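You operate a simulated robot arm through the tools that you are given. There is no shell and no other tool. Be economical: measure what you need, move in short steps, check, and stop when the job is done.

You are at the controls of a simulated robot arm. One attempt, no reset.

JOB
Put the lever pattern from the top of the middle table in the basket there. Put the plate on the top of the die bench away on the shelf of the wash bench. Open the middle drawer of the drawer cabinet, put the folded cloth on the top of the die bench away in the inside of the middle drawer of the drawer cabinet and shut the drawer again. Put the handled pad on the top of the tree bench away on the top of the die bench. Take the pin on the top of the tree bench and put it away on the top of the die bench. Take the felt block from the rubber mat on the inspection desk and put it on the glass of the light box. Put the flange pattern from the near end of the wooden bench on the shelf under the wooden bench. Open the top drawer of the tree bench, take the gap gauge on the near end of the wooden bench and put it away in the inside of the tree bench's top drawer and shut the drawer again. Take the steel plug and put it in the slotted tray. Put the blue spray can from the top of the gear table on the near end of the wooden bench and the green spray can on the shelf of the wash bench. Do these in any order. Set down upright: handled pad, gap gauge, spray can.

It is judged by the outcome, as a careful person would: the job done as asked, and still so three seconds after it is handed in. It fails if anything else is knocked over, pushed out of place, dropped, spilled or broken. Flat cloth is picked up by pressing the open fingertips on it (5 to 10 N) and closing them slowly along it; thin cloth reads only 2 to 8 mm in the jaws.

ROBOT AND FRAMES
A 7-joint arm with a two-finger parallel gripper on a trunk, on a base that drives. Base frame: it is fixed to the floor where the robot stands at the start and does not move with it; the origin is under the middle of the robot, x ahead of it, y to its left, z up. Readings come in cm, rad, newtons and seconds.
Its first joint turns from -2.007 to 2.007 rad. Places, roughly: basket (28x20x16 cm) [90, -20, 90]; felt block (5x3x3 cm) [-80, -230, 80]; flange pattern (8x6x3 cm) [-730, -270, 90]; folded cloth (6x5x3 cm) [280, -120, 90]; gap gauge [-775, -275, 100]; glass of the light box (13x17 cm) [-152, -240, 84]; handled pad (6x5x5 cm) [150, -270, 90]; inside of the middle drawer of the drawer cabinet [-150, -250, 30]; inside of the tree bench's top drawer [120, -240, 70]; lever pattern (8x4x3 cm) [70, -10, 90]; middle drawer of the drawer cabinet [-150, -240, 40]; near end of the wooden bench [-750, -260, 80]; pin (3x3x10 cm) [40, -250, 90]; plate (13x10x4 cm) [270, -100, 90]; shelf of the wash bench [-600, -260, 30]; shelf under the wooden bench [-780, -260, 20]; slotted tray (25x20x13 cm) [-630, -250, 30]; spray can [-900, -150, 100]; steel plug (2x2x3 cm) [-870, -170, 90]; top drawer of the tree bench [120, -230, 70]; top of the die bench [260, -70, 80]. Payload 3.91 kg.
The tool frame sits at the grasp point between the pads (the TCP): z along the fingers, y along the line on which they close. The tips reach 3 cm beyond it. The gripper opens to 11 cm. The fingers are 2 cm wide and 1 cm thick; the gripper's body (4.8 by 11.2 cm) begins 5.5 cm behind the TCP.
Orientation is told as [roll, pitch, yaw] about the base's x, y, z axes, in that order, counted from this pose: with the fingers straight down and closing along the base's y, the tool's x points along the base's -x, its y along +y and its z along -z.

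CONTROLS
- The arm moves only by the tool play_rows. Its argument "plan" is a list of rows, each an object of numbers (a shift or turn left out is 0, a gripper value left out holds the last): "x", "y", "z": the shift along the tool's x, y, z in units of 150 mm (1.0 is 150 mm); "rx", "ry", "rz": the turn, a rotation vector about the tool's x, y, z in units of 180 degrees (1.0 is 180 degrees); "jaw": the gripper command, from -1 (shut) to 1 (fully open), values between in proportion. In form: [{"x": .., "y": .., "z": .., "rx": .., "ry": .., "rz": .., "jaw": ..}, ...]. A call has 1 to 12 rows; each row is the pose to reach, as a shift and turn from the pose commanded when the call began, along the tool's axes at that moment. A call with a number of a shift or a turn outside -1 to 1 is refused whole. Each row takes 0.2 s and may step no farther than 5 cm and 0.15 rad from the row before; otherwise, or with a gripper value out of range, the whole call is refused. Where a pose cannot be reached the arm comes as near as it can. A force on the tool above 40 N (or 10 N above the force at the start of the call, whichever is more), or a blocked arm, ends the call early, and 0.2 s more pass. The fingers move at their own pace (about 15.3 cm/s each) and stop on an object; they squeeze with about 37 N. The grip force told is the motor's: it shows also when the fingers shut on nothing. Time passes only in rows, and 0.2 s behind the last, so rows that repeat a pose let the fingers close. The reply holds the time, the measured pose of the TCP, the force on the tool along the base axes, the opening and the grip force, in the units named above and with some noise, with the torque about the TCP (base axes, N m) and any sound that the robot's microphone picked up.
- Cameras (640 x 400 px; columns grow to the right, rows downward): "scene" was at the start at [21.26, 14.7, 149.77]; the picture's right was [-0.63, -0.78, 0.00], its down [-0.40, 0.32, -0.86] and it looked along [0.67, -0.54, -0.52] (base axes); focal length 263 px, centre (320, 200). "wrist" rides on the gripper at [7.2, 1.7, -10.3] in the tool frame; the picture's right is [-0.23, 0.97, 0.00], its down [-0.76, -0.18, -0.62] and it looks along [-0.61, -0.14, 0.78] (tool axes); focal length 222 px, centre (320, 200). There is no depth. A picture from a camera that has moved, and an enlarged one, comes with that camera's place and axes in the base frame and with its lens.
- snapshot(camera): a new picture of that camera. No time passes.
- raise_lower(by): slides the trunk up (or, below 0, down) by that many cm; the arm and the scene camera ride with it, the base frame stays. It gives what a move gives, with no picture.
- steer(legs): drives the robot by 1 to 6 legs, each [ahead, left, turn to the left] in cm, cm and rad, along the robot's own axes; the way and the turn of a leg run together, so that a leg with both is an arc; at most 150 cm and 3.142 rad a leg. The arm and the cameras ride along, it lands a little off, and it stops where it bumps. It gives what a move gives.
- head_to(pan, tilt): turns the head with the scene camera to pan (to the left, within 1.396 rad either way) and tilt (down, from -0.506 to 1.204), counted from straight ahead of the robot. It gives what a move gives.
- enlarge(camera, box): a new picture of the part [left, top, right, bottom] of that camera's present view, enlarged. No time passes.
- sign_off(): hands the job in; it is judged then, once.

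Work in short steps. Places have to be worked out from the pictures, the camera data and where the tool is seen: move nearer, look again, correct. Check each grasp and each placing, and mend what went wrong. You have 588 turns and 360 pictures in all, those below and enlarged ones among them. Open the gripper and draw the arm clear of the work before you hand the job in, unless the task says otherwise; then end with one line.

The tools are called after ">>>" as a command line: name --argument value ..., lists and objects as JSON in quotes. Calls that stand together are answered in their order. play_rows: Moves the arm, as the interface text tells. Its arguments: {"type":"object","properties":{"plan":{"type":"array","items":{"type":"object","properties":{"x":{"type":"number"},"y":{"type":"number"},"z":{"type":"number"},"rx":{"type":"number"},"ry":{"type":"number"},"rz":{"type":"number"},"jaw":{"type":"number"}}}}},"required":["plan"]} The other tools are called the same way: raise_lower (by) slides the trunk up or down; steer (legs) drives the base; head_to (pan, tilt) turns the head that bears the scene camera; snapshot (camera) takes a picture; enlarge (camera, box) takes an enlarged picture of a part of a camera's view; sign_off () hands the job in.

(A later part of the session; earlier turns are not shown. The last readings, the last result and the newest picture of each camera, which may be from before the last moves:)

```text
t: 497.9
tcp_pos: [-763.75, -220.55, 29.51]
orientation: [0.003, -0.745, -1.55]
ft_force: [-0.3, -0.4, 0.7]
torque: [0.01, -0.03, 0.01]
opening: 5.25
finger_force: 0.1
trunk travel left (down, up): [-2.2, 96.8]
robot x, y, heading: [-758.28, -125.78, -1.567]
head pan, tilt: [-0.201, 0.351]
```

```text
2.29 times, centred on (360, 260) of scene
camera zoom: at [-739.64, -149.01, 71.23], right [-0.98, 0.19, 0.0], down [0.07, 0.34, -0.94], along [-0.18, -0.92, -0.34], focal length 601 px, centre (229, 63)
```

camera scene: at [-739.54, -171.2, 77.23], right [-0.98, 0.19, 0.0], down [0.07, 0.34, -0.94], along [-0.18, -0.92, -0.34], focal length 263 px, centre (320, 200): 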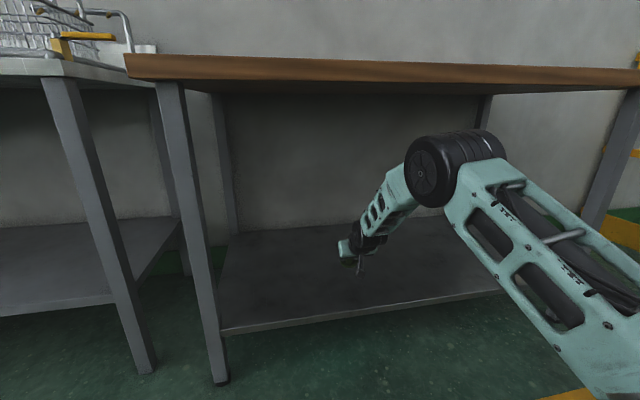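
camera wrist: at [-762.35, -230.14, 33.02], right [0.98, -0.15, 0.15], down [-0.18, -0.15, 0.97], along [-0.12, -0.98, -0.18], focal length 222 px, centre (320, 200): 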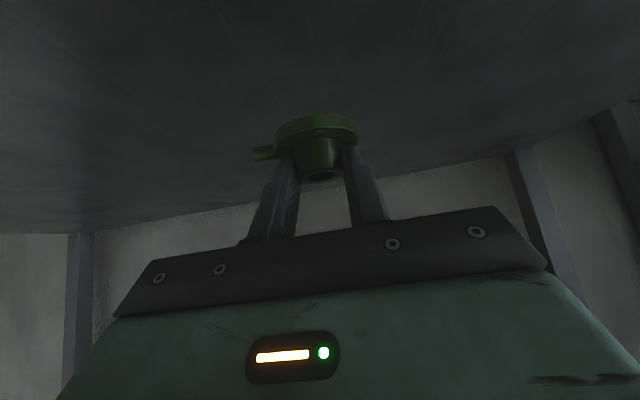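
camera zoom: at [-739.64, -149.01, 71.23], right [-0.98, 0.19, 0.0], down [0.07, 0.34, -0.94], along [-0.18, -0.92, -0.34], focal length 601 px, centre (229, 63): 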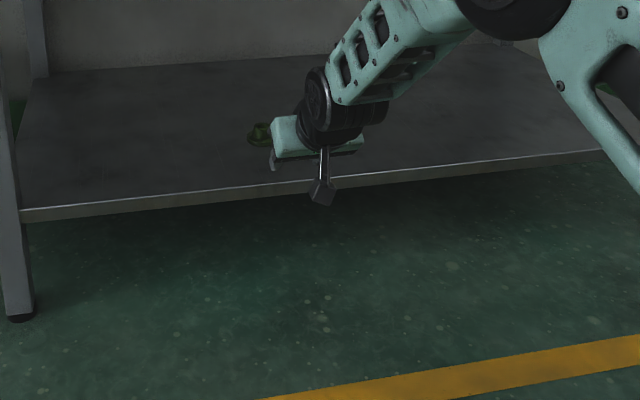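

The flange pattern sits on the shelf. I raise, straighten the tool, retract and turn to face the gear table.

>>> raise_lower --by 40

>>> raise_lower --by 40

>>> play_rows --plan '[{"ry": 0.045, "x": 0.15}, {"ry": 0.09, "x": 0.3}, {"ry": 0.135, "x": 0.45}, {"ry": 0.18, "x": 0.6}, {"ry": 0.237, "x": 0.7, "z": -0.3}]'

>>> steer --legs '[[0, -20, 0]]'

>>> head_to --pan -1.3 --tilt 0.5

>>> snapshot --camera "scene"

```text
t: 501.7
tcp_pos: [-763.73, -220.45, 69.55]
orientation: [0.003, -0.744, -1.551]
ft_force: [-0.9, -1.2, 0.8]
torque: [0.01, -0.02, 0.0]
opening: 5.24
finger_force: 0.0
trunk travel left (down, up): [-42.2, 56.8]
robot x, y, heading: [-758.43, -125.79, -1.562]
head pan, tilt: [-0.201, 0.351]
```

```text
t: 505.5
tcp_pos: [-763.78, -220.62, 109.56]
orientation: [0.004, -0.746, -1.548]
ft_force: [-0.4, -0.2, 0.4]
torque: [0.0, 0.02, 0.01]
opening: 5.21
finger_force: 0.0
trunk travel left (down, up): [-82.2, 16.8]
robot x, y, heading: [-758.75, -125.56, -1.567]
head pan, tilt: [-0.201, 0.351]
```

```text
refused: row 5 steps farther than a row can; nothing moved
```

```text
t: 507.1
tcp_pos: [-784.01, -220.65, 109.5]
orientation: [0.003, -0.746, -1.549]
ft_force: [-0.3, -0.6, -0.7]
torque: [-0.03, -0.02, 0.01]
opening: 5.22
finger_force: 0.1
trunk travel left (down, up): [-82.2, 16.8]
robot x, y, heading: [-778.69, -126.25, -1.564]
head pan, tilt: [-0.201, 0.351]
```

```text
t: 508.5
tcp_pos: [-783.95, -220.63, 109.53]
orientation: [0.004, -0.745, -1.549]
ft_force: [0.0, 0.5, -0.5]
torque: [-0.01, 0.02, 0.02]
opening: 5.24
finger_force: 0.1
trunk travel left (down, up): [-82.2, 16.8]
robot x, y, heading: [-778.87, -126.05, -1.564]
head pan, tilt: [-1.3, 0.499]
```

```text
131 pictures are left
camera scene: at [-766.77, -142.55, 149.87], right [-0.28, 0.96, 0.0], down [0.46, 0.13, -0.88], along [-0.84, -0.24, -0.48], focal length 263 px, centre (320, 200)
```

scene: 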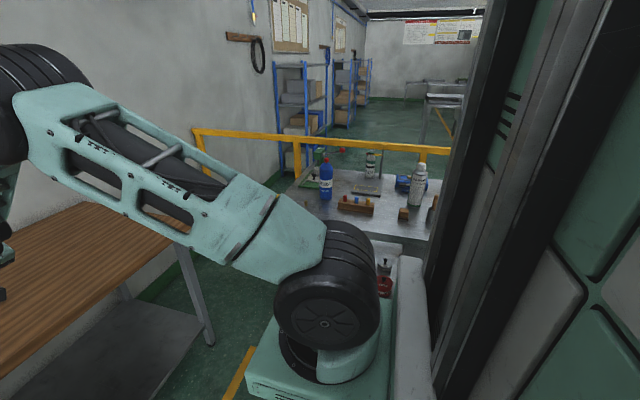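

>>> play_rows --plan '[{"ry": 0.045, "x": 0.15}, {"ry": 0.09, "x": 0.3}, {"ry": 0.135, "x": 0.45}, {"ry": 0.18, "x": 0.6}, {"ry": 0.21, "x": 0.8}, {"ry": 0.237, "x": 0.95}]'

>>> steer --legs '[[0, 0, -1.575]]'

>>> head_to --pan 0.0 --tilt 0.6

>>> snapshot --camera "scene"

```text
t: 509.9
tcp_pos: [-784.15, -210.14, 99.85]
orientation: [0.004, 0.0, -1.547]
ft_force: [-0.4, 0.1, -0.6]
torque: [0.0, 0.0, 0.01]
opening: 5.22
finger_force: 0.0
trunk travel left (down, up): [-82.2, 16.8]
robot x, y, heading: [-778.64, -125.74, -1.563]
head pan, tilt: [-1.3, 0.499]
```

```text
t: 514.1
tcp_pos: [-862.84, -118.83, 99.77]
orientation: [0.002, -0.001, -3.14]
ft_force: [-0.2, 0.5, -0.2]
torque: [0.04, -0.01, -0.02]
opening: 5.2
finger_force: 0.0
trunk travel left (down, up): [-82.2, 16.8]
robot x, y, heading: [-778.68, -125.64, 3.131]
head pan, tilt: [-1.3, 0.499]
```

```text
t: 515.6
tcp_pos: [-862.79, -118.72, 99.85]
orientation: [0.003, 0.001, -3.138]
ft_force: [0.1, 0.3, -0.3]
torque: [0.02, -0.01, -0.02]
opening: 5.24
finger_force: 0.1
trunk travel left (down, up): [-82.2, 16.8]
robot x, y, heading: [-778.72, -125.91, 3.128]
head pan, tilt: [0.0, 0.6]
```

```text
130 pictures are left
camera scene: at [-801.91, -146.21, 148.96], right [0.01, 1.0, 0.0], down [0.56, -0.01, -0.83], along [-0.82, 0.01, -0.56], focal length 263 px, centre (320, 200)
```

scene: 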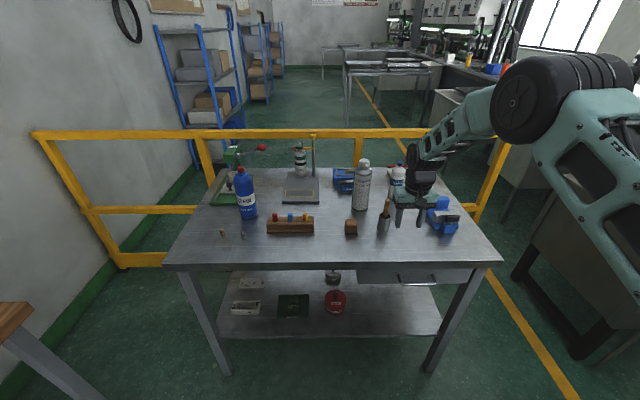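

I raise the arm a bit for safety and enlarge the table.

>>> play_rows --plan '[{"z": -0.3}, {"z": -0.6}, {"z": -0.9}]'

>>> enlarge --camera "scene" --box '[200, 120, 360, 260]'

>>> enlarge --camera "scene" --box '[330, 120, 490, 260]'

```text
t: 516.4
tcp_pos: [-862.92, -118.69, 113.49]
orientation: [0.001, 0.001, -3.138]
ft_force: [-0.4, -0.5, -0.3]
torque: [0.02, -0.02, 0.01]
opening: 5.24
finger_force: 0.1
trunk travel left (down, up): [-82.2, 16.8]
robot x, y, heading: [-778.91, -125.83, 3.129]
head pan, tilt: [0.0, 0.6]
```

```text
2.86 times, centred on (280, 190) of scene
camera zoom: at [-801.95, -146.22, 148.94], right [0.01, 1.0, 0.0], down [0.57, -0.01, -0.82], along [-0.82, 0.01, -0.57], focal length 751 px, centre (434, 229)
```

zoom: 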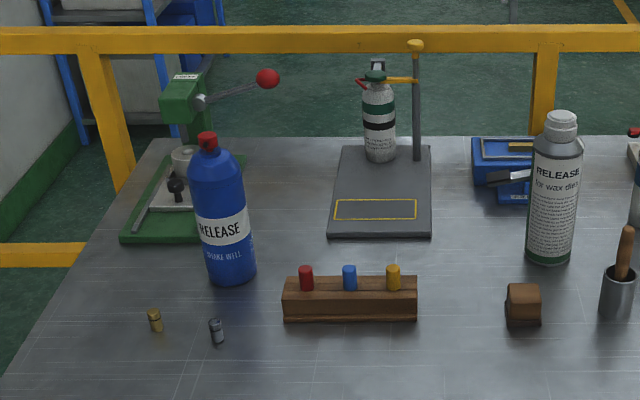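

```text
2.86 times, centred on (410, 190) of scene
camera zoom: at [-801.95, -146.22, 148.94], right [0.01, 1.0, 0.0], down [0.57, -0.01, -0.82], along [-0.82, 0.01, -0.57], focal length 751 px, centre (63, 229)
```

zoom: 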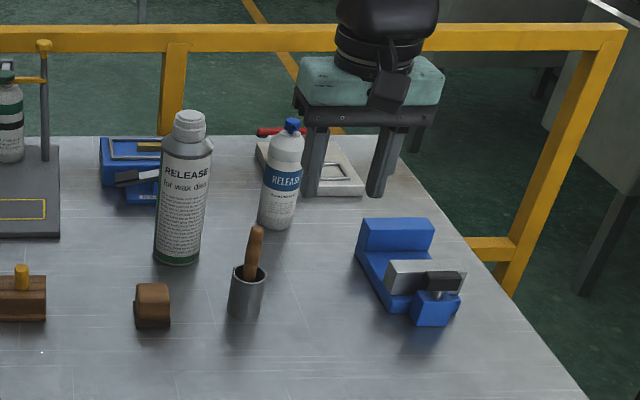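

Several cans are here, so I enlarge each to identify the blue and green spray cans reliably.

>>> enlarge --camera "scene" --box '[225, 155, 285, 235]'

>>> enlarge --camera "scene" --box '[280, 130, 340, 190]'

>>> enlarge --camera "scene" --box '[345, 150, 425, 220]'

```text
5.00 times, centred on (255, 195) of scene
camera zoom: at [-801.95, -146.22, 148.94], right [0.01, 1.0, 0.0], down [0.57, -0.01, -0.82], along [-0.82, 0.01, -0.57], focal length 1314 px, centre (645, 225)
```

zoom: 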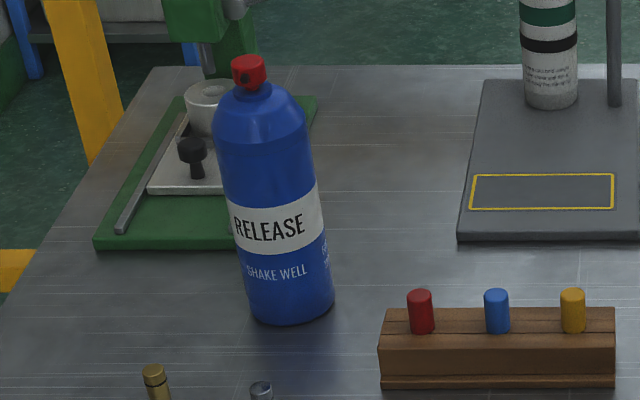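

```text
6.67 times, centred on (310, 160) of scene
camera zoom: at [-801.95, -146.22, 148.94], right [0.01, 1.0, 0.0], down [0.57, -0.01, -0.82], along [-0.82, 0.01, -0.57], focal length 1752 px, centre (387, 467)
```

zoom: 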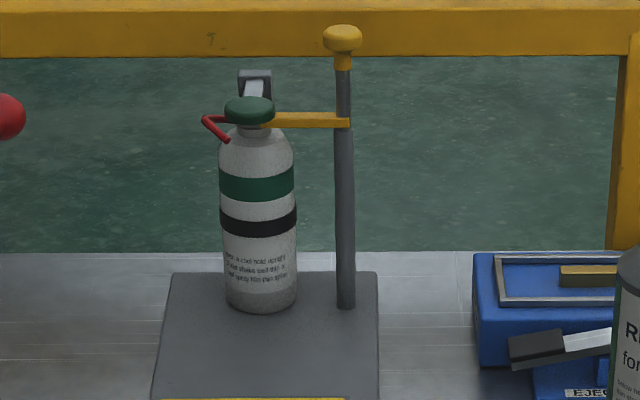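

```text
5.71 times, centred on (385, 185) of scene
camera zoom: at [-801.95, -146.22, 148.94], right [0.01, 1.0, 0.0], down [0.57, -0.01, -0.82], along [-0.82, 0.01, -0.57], focal length 1502 px, centre (-51, 286)
```

zoom: 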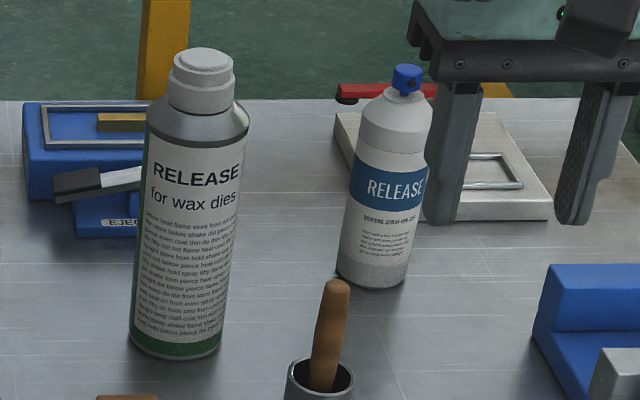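

>>> snapshot --camera "wrist"

>>> enlarge --camera "scene" --box '[350, 155, 385, 215]'

```text
124 pictures are left
camera wrist: at [-855.65, -120.43, 123.83], right [-0.22, -0.97, 0.0], down [-0.76, 0.18, 0.62], along [-0.61, 0.14, -0.78], focal length 222 px, centre (320, 200)
```

wrist: 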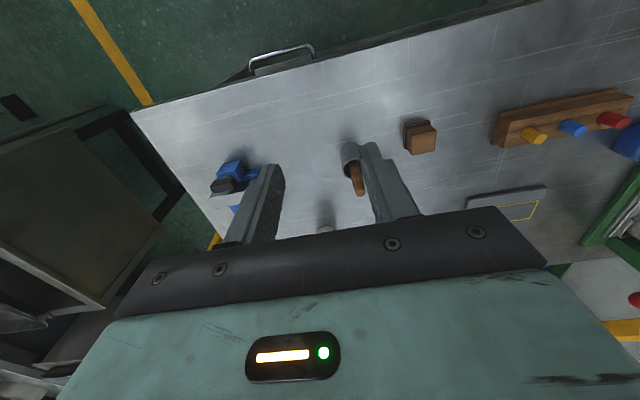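

```text
6.67 times, centred on (368, 185) of scene
camera zoom: at [-801.95, -146.22, 148.94], right [0.01, 1.0, 0.0], down [0.57, -0.01, -0.82], along [-0.82, 0.01, -0.57], focal length 1752 px, centre (3, 300)
```

zoom: 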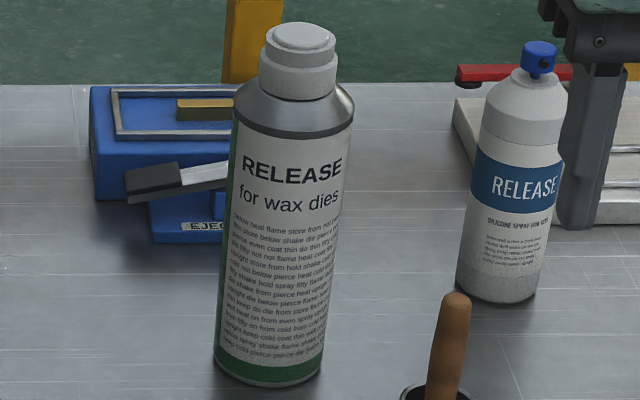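

I want to see the other side of the "RELEASE for wax dies" can. I turn the wrist camera to look toward +y from a spot above the middle of the table.

>>> play_rows --plan '[{"z": -0.25}, {"z": -0.4, "y": 0.2}, {"z": -0.4, "y": 0.5}, {"z": -0.4, "y": 0.8}, {"z": -0.4, "y": 1.0}]'

>>> play_rows --plan '[{"y": 0.2, "rz": 0.045}, {"y": 0.5, "rz": 0.09}, {"y": 0.8, "rz": 0.135}, {"y": 1.0, "rz": 0.18}, {"y": 1.0, "rz": 0.225}, {"y": 1.0, "rz": 0.27}, {"y": 1.0, "rz": 0.315}, {"y": 1.0, "rz": 0.36}, {"y": 1.0, "rz": 0.405}, {"y": 1.0, "rz": 0.45}, {"y": 1.0, "rz": 0.5}]'

>>> snapshot --camera "wrist"

```text
t: 517.6
tcp_pos: [-862.72, -133.72, 119.32]
orientation: [0.0, 0.0, -3.138]
ft_force: [-0.2, 0.0, -0.2]
torque: [-0.01, 0.01, 0.0]
opening: 5.25
finger_force: 0.1
trunk travel left (down, up): [-82.2, 16.8]
robot x, y, heading: [-778.5, -126.07, 3.132]
head pan, tilt: [0.0, 0.6]
```

```text
refused: row 11 steps farther than a row can; nothing moved
```

```text
122 pictures are left
camera wrist: at [-855.46, -135.38, 129.76], right [-0.22, -0.97, 0.0], down [-0.76, 0.18, 0.62], along [-0.61, 0.14, -0.78], focal length 222 px, centre (320, 200)
```

wrist: 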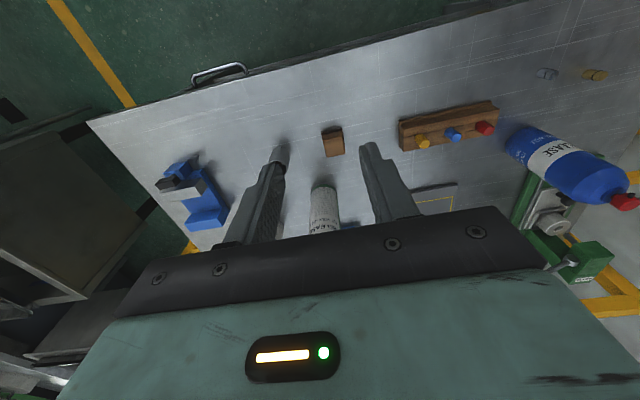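

>>> play_rows --plan '[{"y": 0.2, "rz": 0.045}, {"y": 0.5, "rz": 0.09}, {"y": 0.8, "rz": 0.135}, {"y": 1.0, "rz": 0.18}, {"y": 1.0, "rz": 0.225}, {"y": 1.0, "rz": 0.27}, {"y": 1.0, "rz": 0.315}, {"y": 1.0, "rz": 0.36}, {"y": 1.0, "rz": 0.405}, {"y": 1.0, "rz": 0.45}, {"y": 1.0, "rz": 0.495}]'

>>> snapshot --camera "wrist"

```text
t: 520.0
tcp_pos: [-862.01, -148.32, 119.35]
orientation: [0.002, 0.002, 1.588]
ft_force: [1.5, 0.5, 0.0]
torque: [0.03, 0.02, -0.02]
opening: 5.22
finger_force: 0.1
out of reach, approached as far as the arm can: row 4, 5, 6, 7, 8, 9, 10, 11
trunk travel left (down, up): [-82.2, 16.8]
robot x, y, heading: [-778.65, -125.94, 3.132]
head pan, tilt: [0.0, 0.6]
```

```text
121 pictures are left
camera wrist: at [-863.59, -155.57, 129.76], right [-0.98, 0.21, 0.0], down [0.17, 0.77, 0.62], along [0.13, 0.61, -0.78], focal length 222 px, centre (320, 200)
```

wrist: 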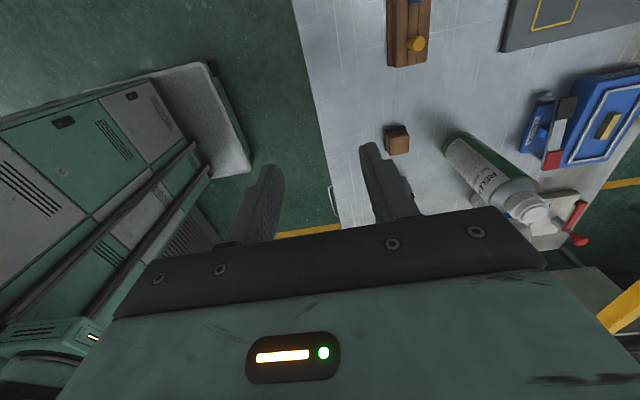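

>>> enlarge --camera "wrist" --box '[430, 110, 570, 230]'

```text
3.33 times, centred on (500, 170) of wrist
camera zoom: at [-863.59, -155.57, 129.76], right [-0.98, 0.21, 0.0], down [0.17, 0.77, 0.62], along [0.13, 0.61, -0.78], focal length 740 px, centre (-280, 300)
```

zoom: 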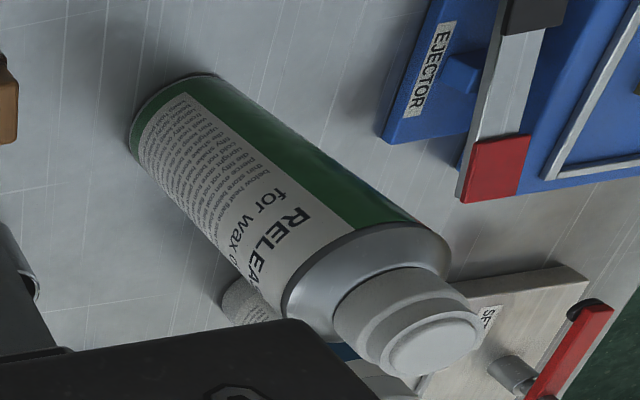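

Confirmed: that can's body is green. So the blue can is the blue-bodied one near (-883,-173), and the green is this one. I turn the wrist back, lean it 65° for a side grip, and line up on the blue can.

>>> play_rows --plan '[{"rz": -0.045}, {"rz": -0.09}, {"rz": -0.135}, {"rz": -0.18}, {"rz": -0.225}, {"rz": -0.27}, {"rz": -0.315}, {"rz": -0.36}, {"rz": -0.405}, {"rz": -0.45}, {"rz": -0.495}]'

>>> play_rows --plan '[{"ry": -0.045}, {"ry": -0.09}, {"ry": -0.135}, {"ry": -0.18}, {"ry": -0.225}, {"ry": -0.27}, {"ry": -0.315}, {"ry": -0.361}]'

>>> steer --legs '[[0, 40, 0.01]]'

>>> snapshot --camera "scene"

>>> snapshot --camera "wrist"

```text
t: 522.4
tcp_pos: [-862.03, -148.33, 119.19]
orientation: [0.002, -0.002, -3.135]
ft_force: [0.5, -0.1, -0.4]
torque: [-0.04, -0.01, 0.02]
opening: 5.24
finger_force: 0.0
trunk travel left (down, up): [-82.2, 16.8]
robot x, y, heading: [-778.55, -125.84, 3.134]
head pan, tilt: [0.0, 0.6]
```

```text
t: 524.2
tcp_pos: [-874.86, -158.85, 120.61]
orientation: [0.003, -1.102, 3.14]
ft_force: [0.0, 0.1, 0.1]
torque: [0.0, 0.01, 0.01]
opening: 5.25
finger_force: 0.1
out of reach, approached as far as the arm can: row 1, 2, 3, 4, 5, 6, 7, 8
trunk travel left (down, up): [-82.2, 16.8]
robot x, y, heading: [-778.95, -125.53, 3.133]
head pan, tilt: [0.0, 0.6]
```

```text
t: 526.7
tcp_pos: [-874.8, -199.58, 120.56]
orientation: [0.002, -1.1, -3.134]
ft_force: [-0.1, 0.2, -0.2]
torque: [0.02, -0.02, 0.01]
opening: 5.25
finger_force: 0.1
trunk travel left (down, up): [-82.2, 16.8]
robot x, y, heading: [-778.72, -165.67, 3.142]
head pan, tilt: [0.0, 0.6]
```

```text
119 pictures are left
camera scene: at [-801.99, -186.43, 148.96], right [0.0, 1.0, 0.0], down [0.56, 0.0, -0.83], along [-0.83, 0.0, -0.56], focal length 263 px, centre (320, 200)
```

scene: 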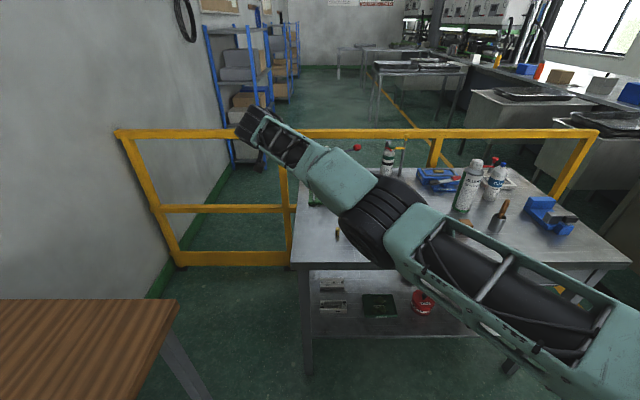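

```text
118 pictures are left
camera wrist: at [-862.29, -201.17, 118.79], right [-0.09, -0.97, 0.2], down [0.21, 0.18, 0.96], along [-0.97, 0.13, 0.19], focal length 222 px, centre (320, 200)
```

wrist: 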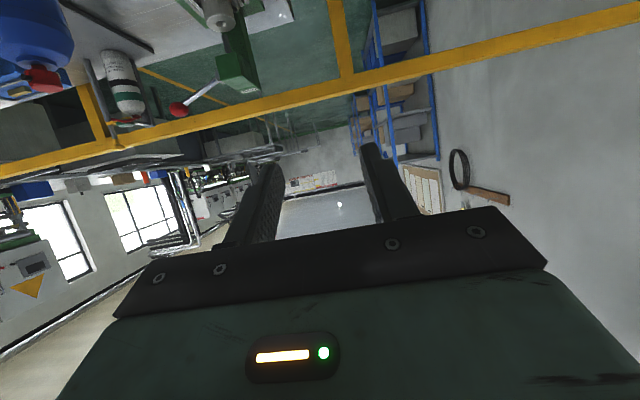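

The arm got stretched to the side. I bring the tool back in front of the robot.

>>> play_rows --plan '[{"x": 0.05, "y": -0.25, "z": -0.1}, {"x": 0.1, "y": -0.5, "z": -0.2}, {"x": 0.15, "y": -0.75, "z": -0.3}, {"x": 0.18, "y": -0.87, "z": -0.36}]'

>>> play_rows --plan '[{"x": 0.05, "y": -0.25, "z": -0.1}, {"x": 0.1, "y": -0.5, "z": -0.2}, {"x": 0.15, "y": -0.75, "z": -0.3}, {"x": 0.18, "y": -0.87, "z": -0.36}]'

>>> snapshot --camera "scene"

>>> snapshot --camera "wrist"

```text
t: 527.7
tcp_pos: [-879.06, -193.63, 121.55]
orientation: [0.004, -1.101, -3.132]
ft_force: [0.8, -0.9, -0.6]
torque: [0.02, 0.02, -0.06]
opening: 5.26
finger_force: 0.0
out of reach, approached as far as the arm can: row 1, 2, 3, 4
trunk travel left (down, up): [-82.2, 16.8]
robot x, y, heading: [-778.6, -165.38, 3.137]
head pan, tilt: [0.0, 0.6]
```

```text
t: 528.7
tcp_pos: [-882.89, -186.96, 122.8]
orientation: [0.003, -1.099, -3.134]
ft_force: [0.0, 0.6, -0.5]
torque: [-0.02, 0.02, 0.0]
opening: 5.23
finger_force: 0.0
out of reach, approached as far as the arm can: row 1, 2, 3, 4
trunk travel left (down, up): [-82.2, 16.8]
robot x, y, heading: [-779.01, -165.94, 3.14]
head pan, tilt: [0.0, 0.6]
```

```text
117 pictures are left
camera scene: at [-801.99, -186.44, 148.96], right [0.0, 1.0, 0.0], down [0.56, 0.0, -0.83], along [-0.83, 0.0, -0.56], focal length 263 px, centre (320, 200)
```

scene: 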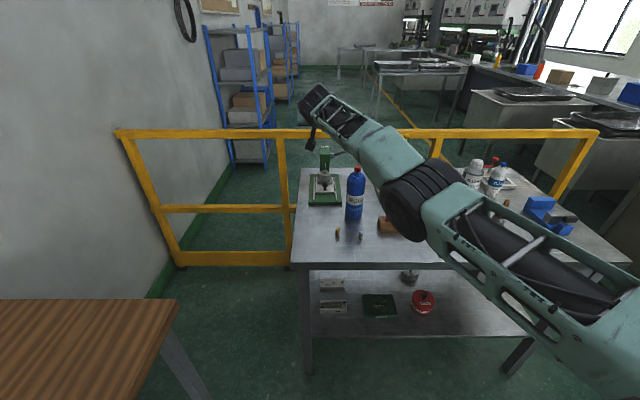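

```text
116 pictures are left
camera wrist: at [-870.37, -188.52, 121.1], right [-0.09, -0.97, 0.2], down [0.21, 0.18, 0.96], along [-0.97, 0.13, 0.18], focal length 222 px, centre (320, 200)
```

wrist: 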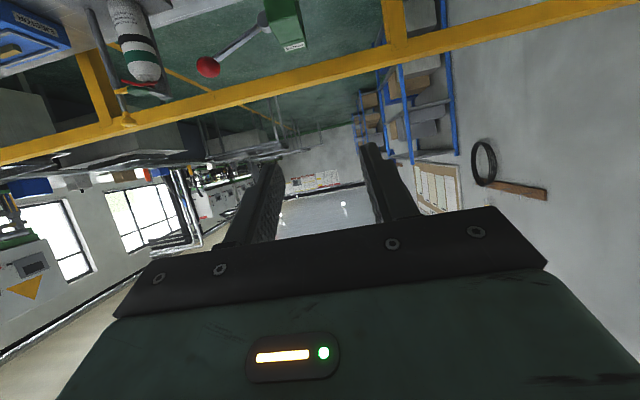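

This elbow-up posture can't hold the tool near-horizontal here. I undo the lean, retract away from the table, and reach the horizontal attitude through the side-roll posture that worked for the drawers.

>>> play_rows --plan '[{"ry": 0.045}, {"ry": 0.09}, {"ry": 0.135}, {"ry": 0.18}, {"ry": 0.225}, {"ry": 0.27}, {"ry": 0.315}, {"ry": 0.352}]'

>>> steer --legs '[[-25, -10, 0]]'

>>> snapshot --camera "scene"

```text
t: 530.5
tcp_pos: [-866.63, -178.84, 121.88]
orientation: [0.001, -0.002, -3.131]
ft_force: [-1.5, 0.7, -1.4]
torque: [-0.07, -0.04, 0.0]
opening: 5.21
finger_force: 0.0
out of reach, approached as far as the arm can: row 1, 2, 3, 4, 5, 6, 7, 8
trunk travel left (down, up): [-82.2, 16.8]
robot x, y, heading: [-778.89, -165.73, 3.141]
head pan, tilt: [0.0, 0.6]
```

```text
t: 532.4
tcp_pos: [-841.19, -168.65, 122.22]
orientation: [0.001, -0.006, -3.136]
ft_force: [-0.1, 0.0, 0.4]
torque: [-0.01, 0.01, -0.03]
opening: 5.25
finger_force: 0.0
trunk travel left (down, up): [-82.2, 16.8]
robot x, y, heading: [-753.53, -156.19, 3.135]
head pan, tilt: [0.0, 0.6]
```

```text
115 pictures are left
camera scene: at [-776.76, -176.51, 148.95], right [0.01, 1.0, 0.0], down [0.57, 0.0, -0.82], along [-0.82, 0.01, -0.57], focal length 263 px, centre (320, 200)
```

scene: 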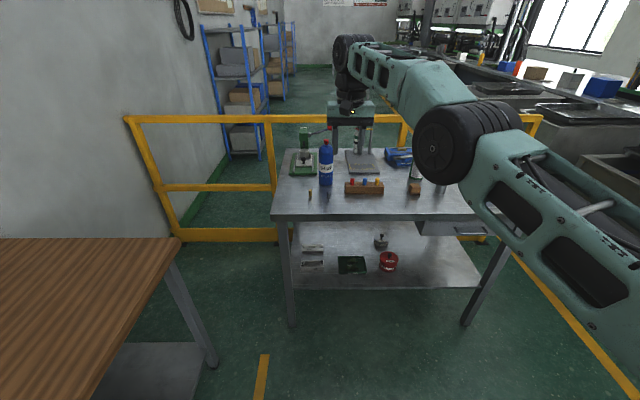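

>>> play_rows --plan '[{"x": 0.3, "rz": 0.045}, {"x": 0.6, "rz": 0.09}, {"x": 0.9, "rz": 0.135}, {"x": 1.0, "rz": 0.18}, {"x": 1.0, "rz": 0.225}, {"x": 1.0, "rz": 0.27}, {"x": 1.0, "rz": 0.315}, {"x": 1.0, "rz": 0.36}, {"x": 1.0, "rz": 0.405}, {"x": 1.0, "rz": 0.45}, {"x": 1.0, "rz": 0.495}]'

>>> play_rows --plan '[{"rx": -0.0455}, {"rx": -0.091}, {"rx": -0.1365}, {"rx": -0.182}, {"rx": -0.2275}, {"rx": -0.273}, {"rx": -0.3185}, {"rx": -0.364}, {"rx": -0.4095}, {"rx": -0.455}, {"rx": -0.49}]'

>>> snapshot --camera "scene"

```text
t: 534.8
tcp_pos: [-826.29, -168.56, 122.21]
orientation: [0.006, 0.001, 1.59]
ft_force: [0.4, 0.2, 0.7]
torque: [0.0, 0.01, 0.0]
opening: 5.26
finger_force: 0.0
trunk travel left (down, up): [-82.2, 16.8]
robot x, y, heading: [-753.73, -156.34, 3.133]
head pan, tilt: [0.0, 0.6]
```

```text
t: 537.2
tcp_pos: [-826.21, -168.52, 122.05]
orientation: [1.548, -0.002, 1.592]
ft_force: [-0.2, 0.0, 0.2]
torque: [0.0, -0.04, 0.03]
opening: 5.23
finger_force: 0.1
trunk travel left (down, up): [-82.2, 16.8]
robot x, y, heading: [-753.79, -155.69, 3.132]
head pan, tilt: [0.0, 0.6]
```

```text
114 pictures are left
camera scene: at [-776.69, -176.54, 148.93], right [0.0, 1.0, 0.0], down [0.57, 0.0, -0.82], along [-0.82, 0.0, -0.57], focal length 263 px, centre (320, 200)
```

scene: 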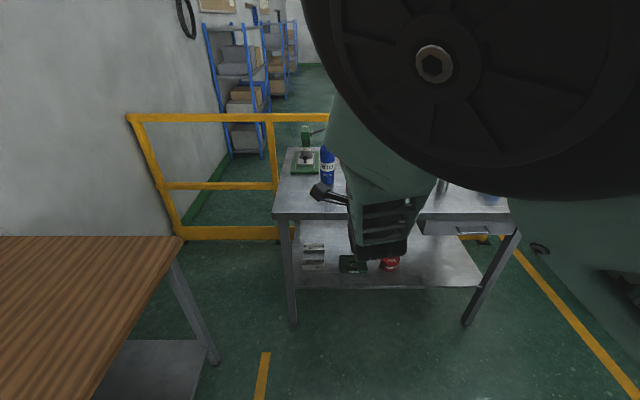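

Horizontal reached with no reach warnings. Now I roll about the tool axis so the jaws close horizontally.

>>> play_rows --plan '[{"rz": -0.045}, {"rz": -0.09}, {"rz": -0.135}, {"rz": -0.18}, {"rz": -0.225}, {"rz": -0.27}, {"rz": -0.315}, {"rz": -0.36}, {"rz": -0.405}, {"rz": -0.45}, {"rz": -0.495}]'

>>> snapshot --camera "scene"

>>> snapshot --camera "wrist"

```text
t: 539.6
tcp_pos: [-826.23, -168.56, 122.03]
orientation: [0.549, -1.543, 2.616]
ft_force: [-0.6, 0.5, -1.0]
torque: [-0.03, 0.0, -0.04]
opening: 5.22
finger_force: 0.1
trunk travel left (down, up): [-82.2, 16.8]
robot x, y, heading: [-753.58, -155.86, 3.135]
head pan, tilt: [0.0, 0.6]
```

```text
113 pictures are left
camera scene: at [-776.74, -176.51, 148.96], right [0.01, 1.0, 0.0], down [0.56, 0.0, -0.83], along [-0.83, 0.01, -0.56], focal length 263 px, centre (320, 200)
```

scene: 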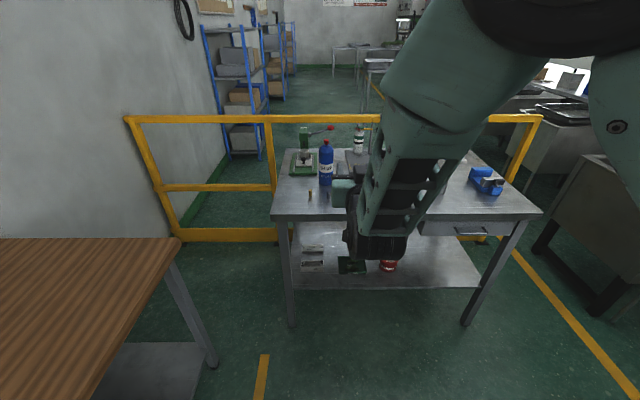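

```text
112 pictures are left
camera wrist: at [-815.63, -170.1, 115.12], right [0.01, -0.97, 0.24], down [0.6, 0.2, 0.77], along [-0.8, 0.13, 0.59], focal length 222 px, centre (320, 200)
```

wrist: 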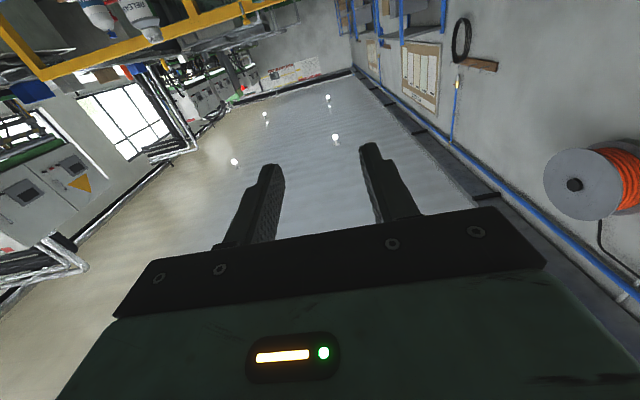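

It works: the tool is horizontal with the jaws closing sideways. Now I measure the blue can precisely.

>>> enlarge --camera "scene" --box '[280, 125, 400, 215]'

```text
4.44 times, centred on (340, 170) of scene
camera zoom: at [-776.74, -176.51, 148.96], right [0.01, 1.0, 0.0], down [0.56, 0.0, -0.83], along [-0.83, 0.01, -0.56], focal length 1168 px, centre (231, 333)
```

zoom: 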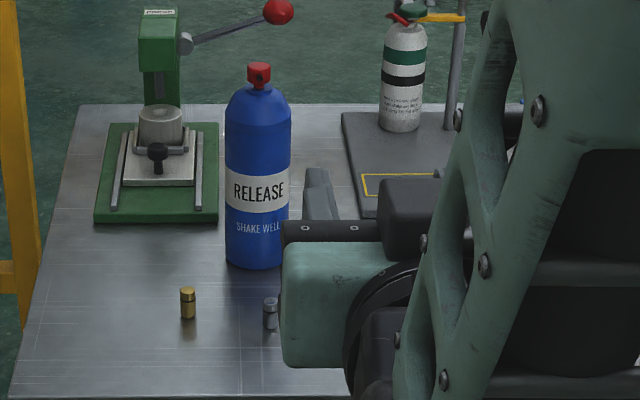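

The blue can's axis is near (-884.5,-172.8), Ø6.6, about 21.5 cm tall. I lower to grip height 100.5 with the trunk (camera stays above the small plugs), align, and drive in.

>>> raise_lower --by -21.5

>>> play_rows --plan '[{"y": 0.14, "jaw": 0.55}, {"y": 0.28}]'

>>> steer --legs '[[42, 0, 0]]'

>>> head_to --pan 0.1 --tilt 0.5

>>> snapshot --camera "scene"

>>> snapshot --camera "wrist"

```text
t: 541.9
tcp_pos: [-826.22, -168.61, 100.52]
orientation: [0.615, -1.542, 2.547]
ft_force: [0.8, -0.1, 0.2]
torque: [0.0, 0.03, 0.01]
opening: 5.25
finger_force: 0.0
trunk travel left (down, up): [-60.7, 38.3]
robot x, y, heading: [-753.66, -156.07, 3.136]
head pan, tilt: [0.0, 0.6]
```

```text
t: 542.5
tcp_pos: [-826.23, -172.73, 100.65]
orientation: [0.623, -1.54, 2.539]
ft_force: [-0.4, -0.2, 0.8]
torque: [0.05, -0.01, -0.01]
opening: 8.52
finger_force: 0.0
trunk travel left (down, up): [-60.7, 38.3]
robot x, y, heading: [-753.56, -156.21, 3.138]
head pan, tilt: [0.0, 0.6]
```

```text
t: 545.1
tcp_pos: [-867.65, -172.51, 100.61]
orientation: [0.614, -1.543, 2.551]
ft_force: [-0.1, -0.5, 0.1]
torque: [0.03, -0.01, -0.01]
opening: 8.54
finger_force: 0.0
trunk travel left (down, up): [-60.7, 38.3]
robot x, y, heading: [-795.3, -155.64, 3.136]
head pan, tilt: [0.0, 0.6]
```

```text
t: 545.7
tcp_pos: [-867.73, -172.38, 100.64]
orientation: [0.616, -1.54, 2.548]
ft_force: [0.1, -0.2, -0.2]
torque: [0.0, 0.01, -0.02]
opening: 8.52
finger_force: 0.0
trunk travel left (down, up): [-60.7, 38.3]
robot x, y, heading: [-795.09, -155.85, 3.137]
head pan, tilt: [0.099, 0.499]
```

```text
110 pictures are left
camera scene: at [-818.49, -177.14, 128.36], right [-0.09, 1.0, 0.0], down [0.48, 0.04, -0.88], along [-0.87, -0.08, -0.48], focal length 263 px, centre (320, 200)
```

scene: 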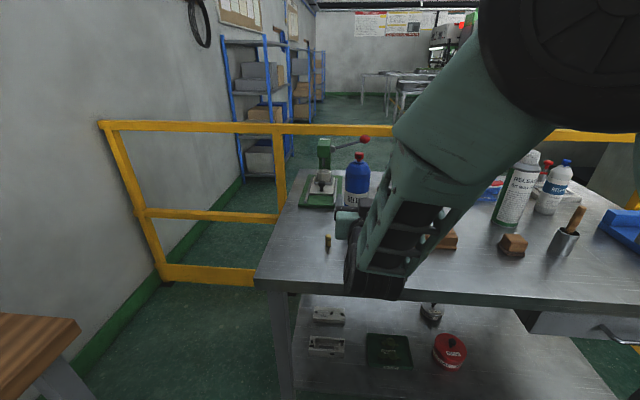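

```text
109 pictures are left
camera wrist: at [-857.12, -174.1, 93.68], right [0.02, -0.97, 0.24], down [0.6, 0.2, 0.77], along [-0.8, 0.13, 0.59], focal length 222 px, centre (320, 200)
```

wrist: 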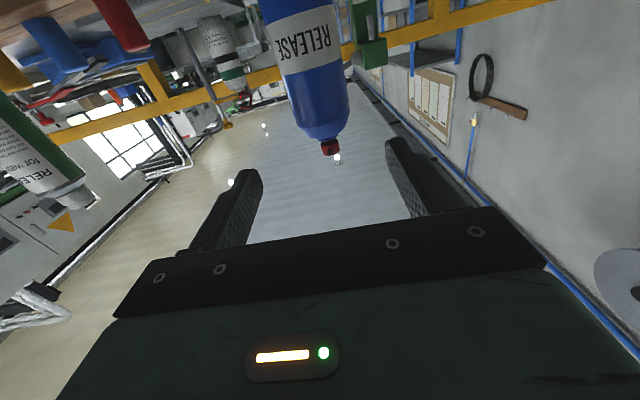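

The can is centred between the jaws. I advance with the arm.

>>> play_rows --plan '[{"z": 0.25}, {"z": 0.5}, {"z": 0.75}]'

>>> snapshot --camera "wrist"

>>> snapshot --camera "scene"

```text
t: 546.5
tcp_pos: [-878.99, -172.78, 100.31]
orientation: [0.592, -1.541, 2.572]
ft_force: [0.7, 0.3, 0.2]
torque: [0.0, -0.04, 0.02]
opening: 8.54
finger_force: 0.0
trunk travel left (down, up): [-60.7, 38.3]
robot x, y, heading: [-794.97, -155.35, 3.134]
head pan, tilt: [0.099, 0.499]
```

```text
108 pictures are left
camera wrist: at [-868.38, -174.4, 93.45], right [0.02, -0.97, 0.24], down [0.6, 0.2, 0.77], along [-0.8, 0.13, 0.59], focal length 222 px, centre (320, 200)
```

wrist: 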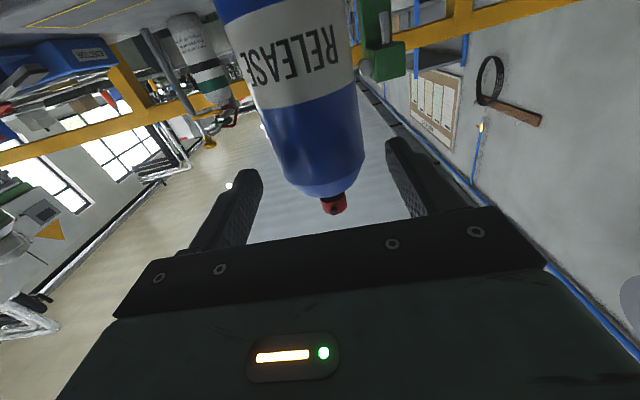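

```text
107 pictures are left
camera scene: at [-818.45, -177.16, 128.37], right [-0.09, 1.0, 0.0], down [0.48, 0.04, -0.88], along [-0.87, -0.08, -0.48], focal length 263 px, centre (320, 200)
```

scene: 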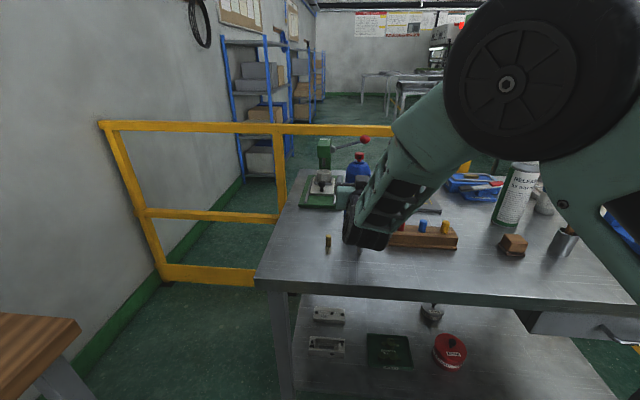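

>>> play_rows --plan '[{"z": 0.15}, {"z": 0.32}, {"z": 0.32, "jaw": 0.3}, {"z": 0.32, "jaw": 0.1}, {"z": 0.32, "jaw": -0.2}, {"z": 0.32, "jaw": -1}, {"z": 0.32, "jaw": -1}]'

>>> snapshot --camera "wrist"

```text
t: 548.1
tcp_pos: [-883.78, -172.88, 100.37]
orientation: [0.613, -1.54, 2.552]
ft_force: [-0.5, 0.0, 1.3]
torque: [0.14, 0.14, 0.0]
opening: 6.54
finger_force: 36.8
trunk travel left (down, up): [-60.7, 38.3]
robot x, y, heading: [-795.07, -155.82, 3.139]
head pan, tilt: [0.099, 0.499]
```

```text
106 pictures are left
camera wrist: at [-873.24, -174.48, 93.4], right [0.02, -0.97, 0.24], down [0.6, 0.2, 0.77], along [-0.8, 0.13, 0.59], focal length 222 px, centre (320, 200)
```

wrist: 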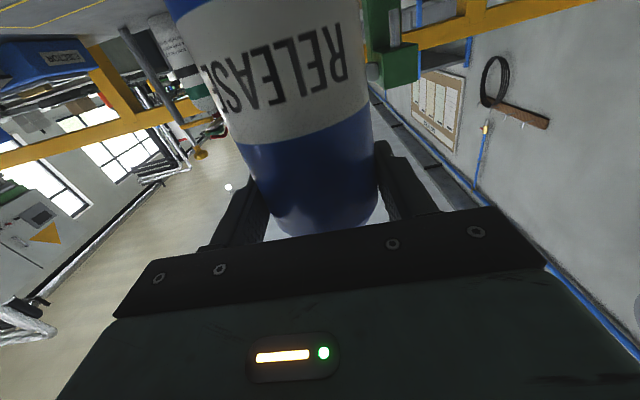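

The blue can is gripped. I lift with the trunk and back away.

>>> raise_lower --by 10

>>> steer --legs '[[-40, 0, 0]]'

>>> snapshot --camera "scene"

```text
t: 549.5
tcp_pos: [-883.75, -172.92, 110.48]
orientation: [0.606, -1.54, 2.56]
ft_force: [-0.1, 0.6, -2.6]
torque: [0.0, -0.05, 0.0]
opening: 6.52
finger_force: 36.8
trunk travel left (down, up): [-70.7, 28.3]
robot x, y, heading: [-795.04, -155.77, 3.135]
head pan, tilt: [0.099, 0.499]
```

```text
t: 552.0
tcp_pos: [-843.55, -173.49, 110.37]
orientation: [0.609, -1.543, 2.56]
ft_force: [-0.5, -0.2, -3.3]
torque: [-0.02, 0.01, -0.01]
opening: 6.55
finger_force: 37.3
trunk travel left (down, up): [-70.7, 28.3]
robot x, y, heading: [-755.19, -155.82, 3.135]
head pan, tilt: [0.099, 0.499]
```

```text
105 pictures are left
camera scene: at [-778.23, -177.42, 138.36], right [-0.1, 1.0, 0.0], down [0.48, 0.05, -0.88], along [-0.87, -0.09, -0.48], focal length 263 px, centre (320, 200)
```

scene: 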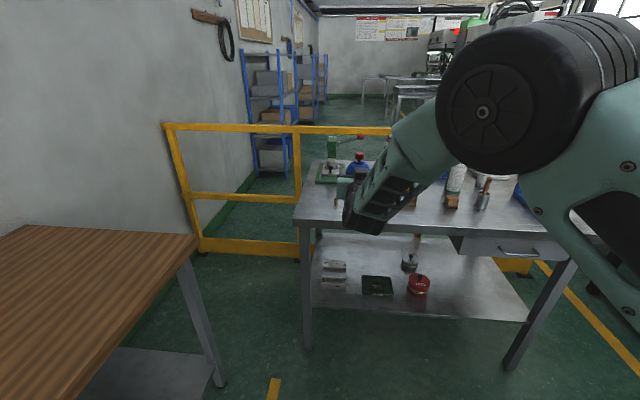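

Turning left by 90° here should bring the can right over the yellow zone, whose centre is (-739,-244).

>>> steer --legs '[[0, 0, 1.5708]]'

>>> snapshot --camera "scene"

>>> snapshot --camera "wrist"

```text
t: 556.2
tcp_pos: [-736.83, -244.41, 110.2]
orientation: [0.604, -1.543, -2.142]
ft_force: [0.4, 0.4, -2.6]
torque: [-0.02, -0.01, -0.02]
opening: 6.52
finger_force: 36.7
trunk travel left (down, up): [-70.7, 28.3]
robot x, y, heading: [-754.96, -155.96, -1.568]
head pan, tilt: [0.099, 0.499]
```

```text
104 pictures are left
camera scene: at [-733.41, -179.25, 138.36], right [-0.99, -0.1, 0.0], down [-0.05, 0.48, -0.88], along [0.09, -0.87, -0.48], focal length 263 px, centre (320, 200)
```

scene: 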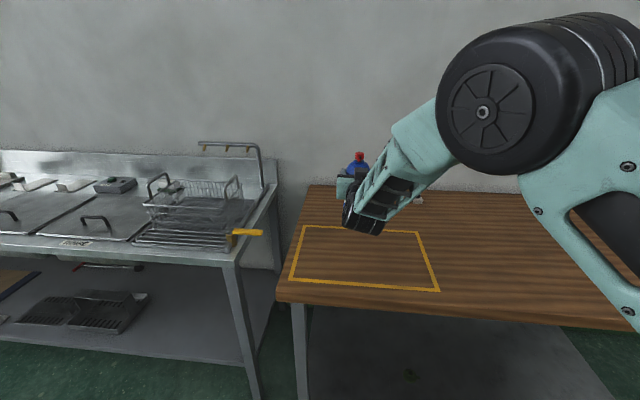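

```text
103 pictures are left
camera wrist: at [-735.36, -233.86, 103.37], right [0.97, 0.03, 0.24], down [-0.21, 0.6, 0.77], along [-0.13, -0.8, 0.58], focal length 222 px, centre (320, 200)
```

wrist: 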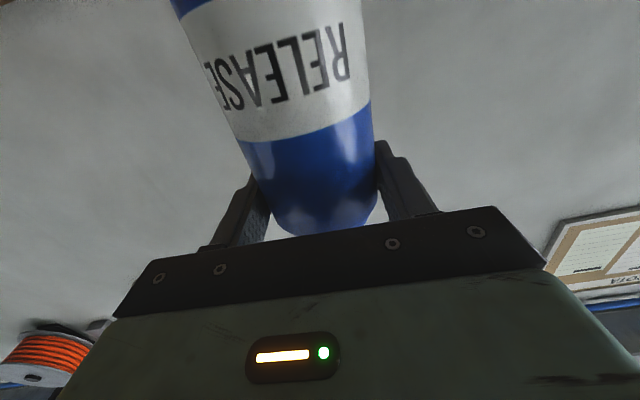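

>>> raise_lower --by -8.8

>>> play_rows --plan '[{"x": 0.015}, {"x": 0.03}, {"x": 0.045}, {"x": 0.055}]'

```text
t: 557.4
tcp_pos: [-736.86, -244.4, 101.46]
orientation: [0.606, -1.54, -2.142]
ft_force: [0.5, -0.2, -3.8]
torque: [-0.02, 0.03, 0.02]
opening: 6.52
finger_force: 36.6
trunk travel left (down, up): [-61.9, 37.1]
robot x, y, heading: [-754.97, -155.93, -1.568]
head pan, tilt: [0.099, 0.499]
```

```text
t: 558.4
tcp_pos: [-736.93, -244.45, 100.58]
orientation: [0.593, -1.543, -2.131]
ft_force: [-0.1, 0.1, -3.2]
torque: [0.02, 0.01, 0.03]
opening: 6.5
finger_force: 36.9
trunk travel left (down, up): [-61.9, 37.1]
robot x, y, heading: [-754.74, -155.84, -1.564]
head pan, tilt: [0.099, 0.499]
```

>>> play_rows --plan '[{"x": 0.01}, {"x": 0.02}, {"x": 0.03}]'

>>> enlarge --camera "scene" --box '[280, 130, 440, 290]'

```text
t: 559.2
tcp_pos: [-736.75, -244.35, 100.33]
orientation: [0.671, -1.543, -2.208]
ft_force: [0.4, 2.7, 5.1]
torque: [0.38, 0.17, -0.07]
opening: 6.5
finger_force: 37.0
trunk travel left (down, up): [-61.9, 37.1]
robot x, y, heading: [-754.75, -155.77, -1.565]
head pan, tilt: [0.099, 0.499]
```

```text
2.50 times, centred on (360, 210) of scene
camera zoom: at [-733.41, -179.2, 129.59], right [-0.99, -0.1, 0.0], down [-0.05, 0.48, -0.88], along [0.09, -0.87, -0.48], focal length 657 px, centre (220, 175)
```

zoom: 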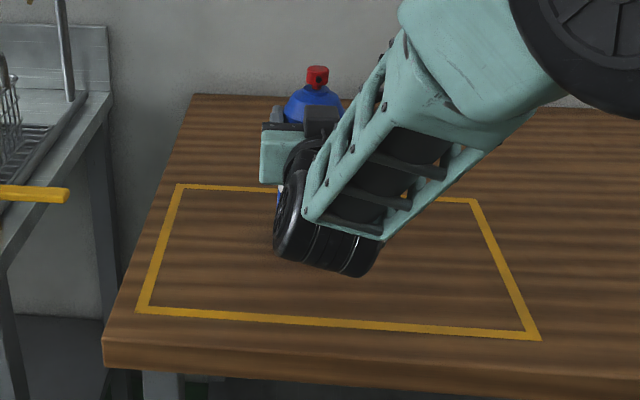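

Touched down. I release and withdraw straight back.

>>> play_rows --plan '[{"x": -0.005, "jaw": 0.3}, {"x": -0.005, "jaw": 0.5}, {"x": -0.005, "jaw": 0.5}, {"z": -0.2}, {"z": -0.5}, {"z": -0.8}, {"z": -1.0}]'

>>> snapshot --camera "scene"

```text
t: 560.8
tcp_pos: [-737.41, -229.47, 100.68]
orientation: [0.612, -1.542, -2.152]
ft_force: [-0.2, 0.2, 0.0]
torque: [0.01, 0.01, 0.03]
opening: 8.26
finger_force: 0.1
trunk travel left (down, up): [-61.9, 37.1]
robot x, y, heading: [-754.79, -155.79, -1.566]
head pan, tilt: [0.099, 0.499]
```

```text
101 pictures are left
camera scene: at [-733.42, -179.25, 129.56], right [-0.99, -0.1, 0.0], down [-0.05, 0.48, -0.88], along [0.09, -0.87, -0.48], focal length 263 px, centre (320, 200)
```

scene: 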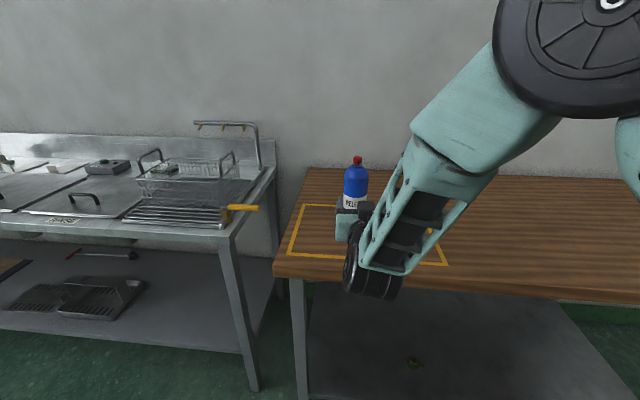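

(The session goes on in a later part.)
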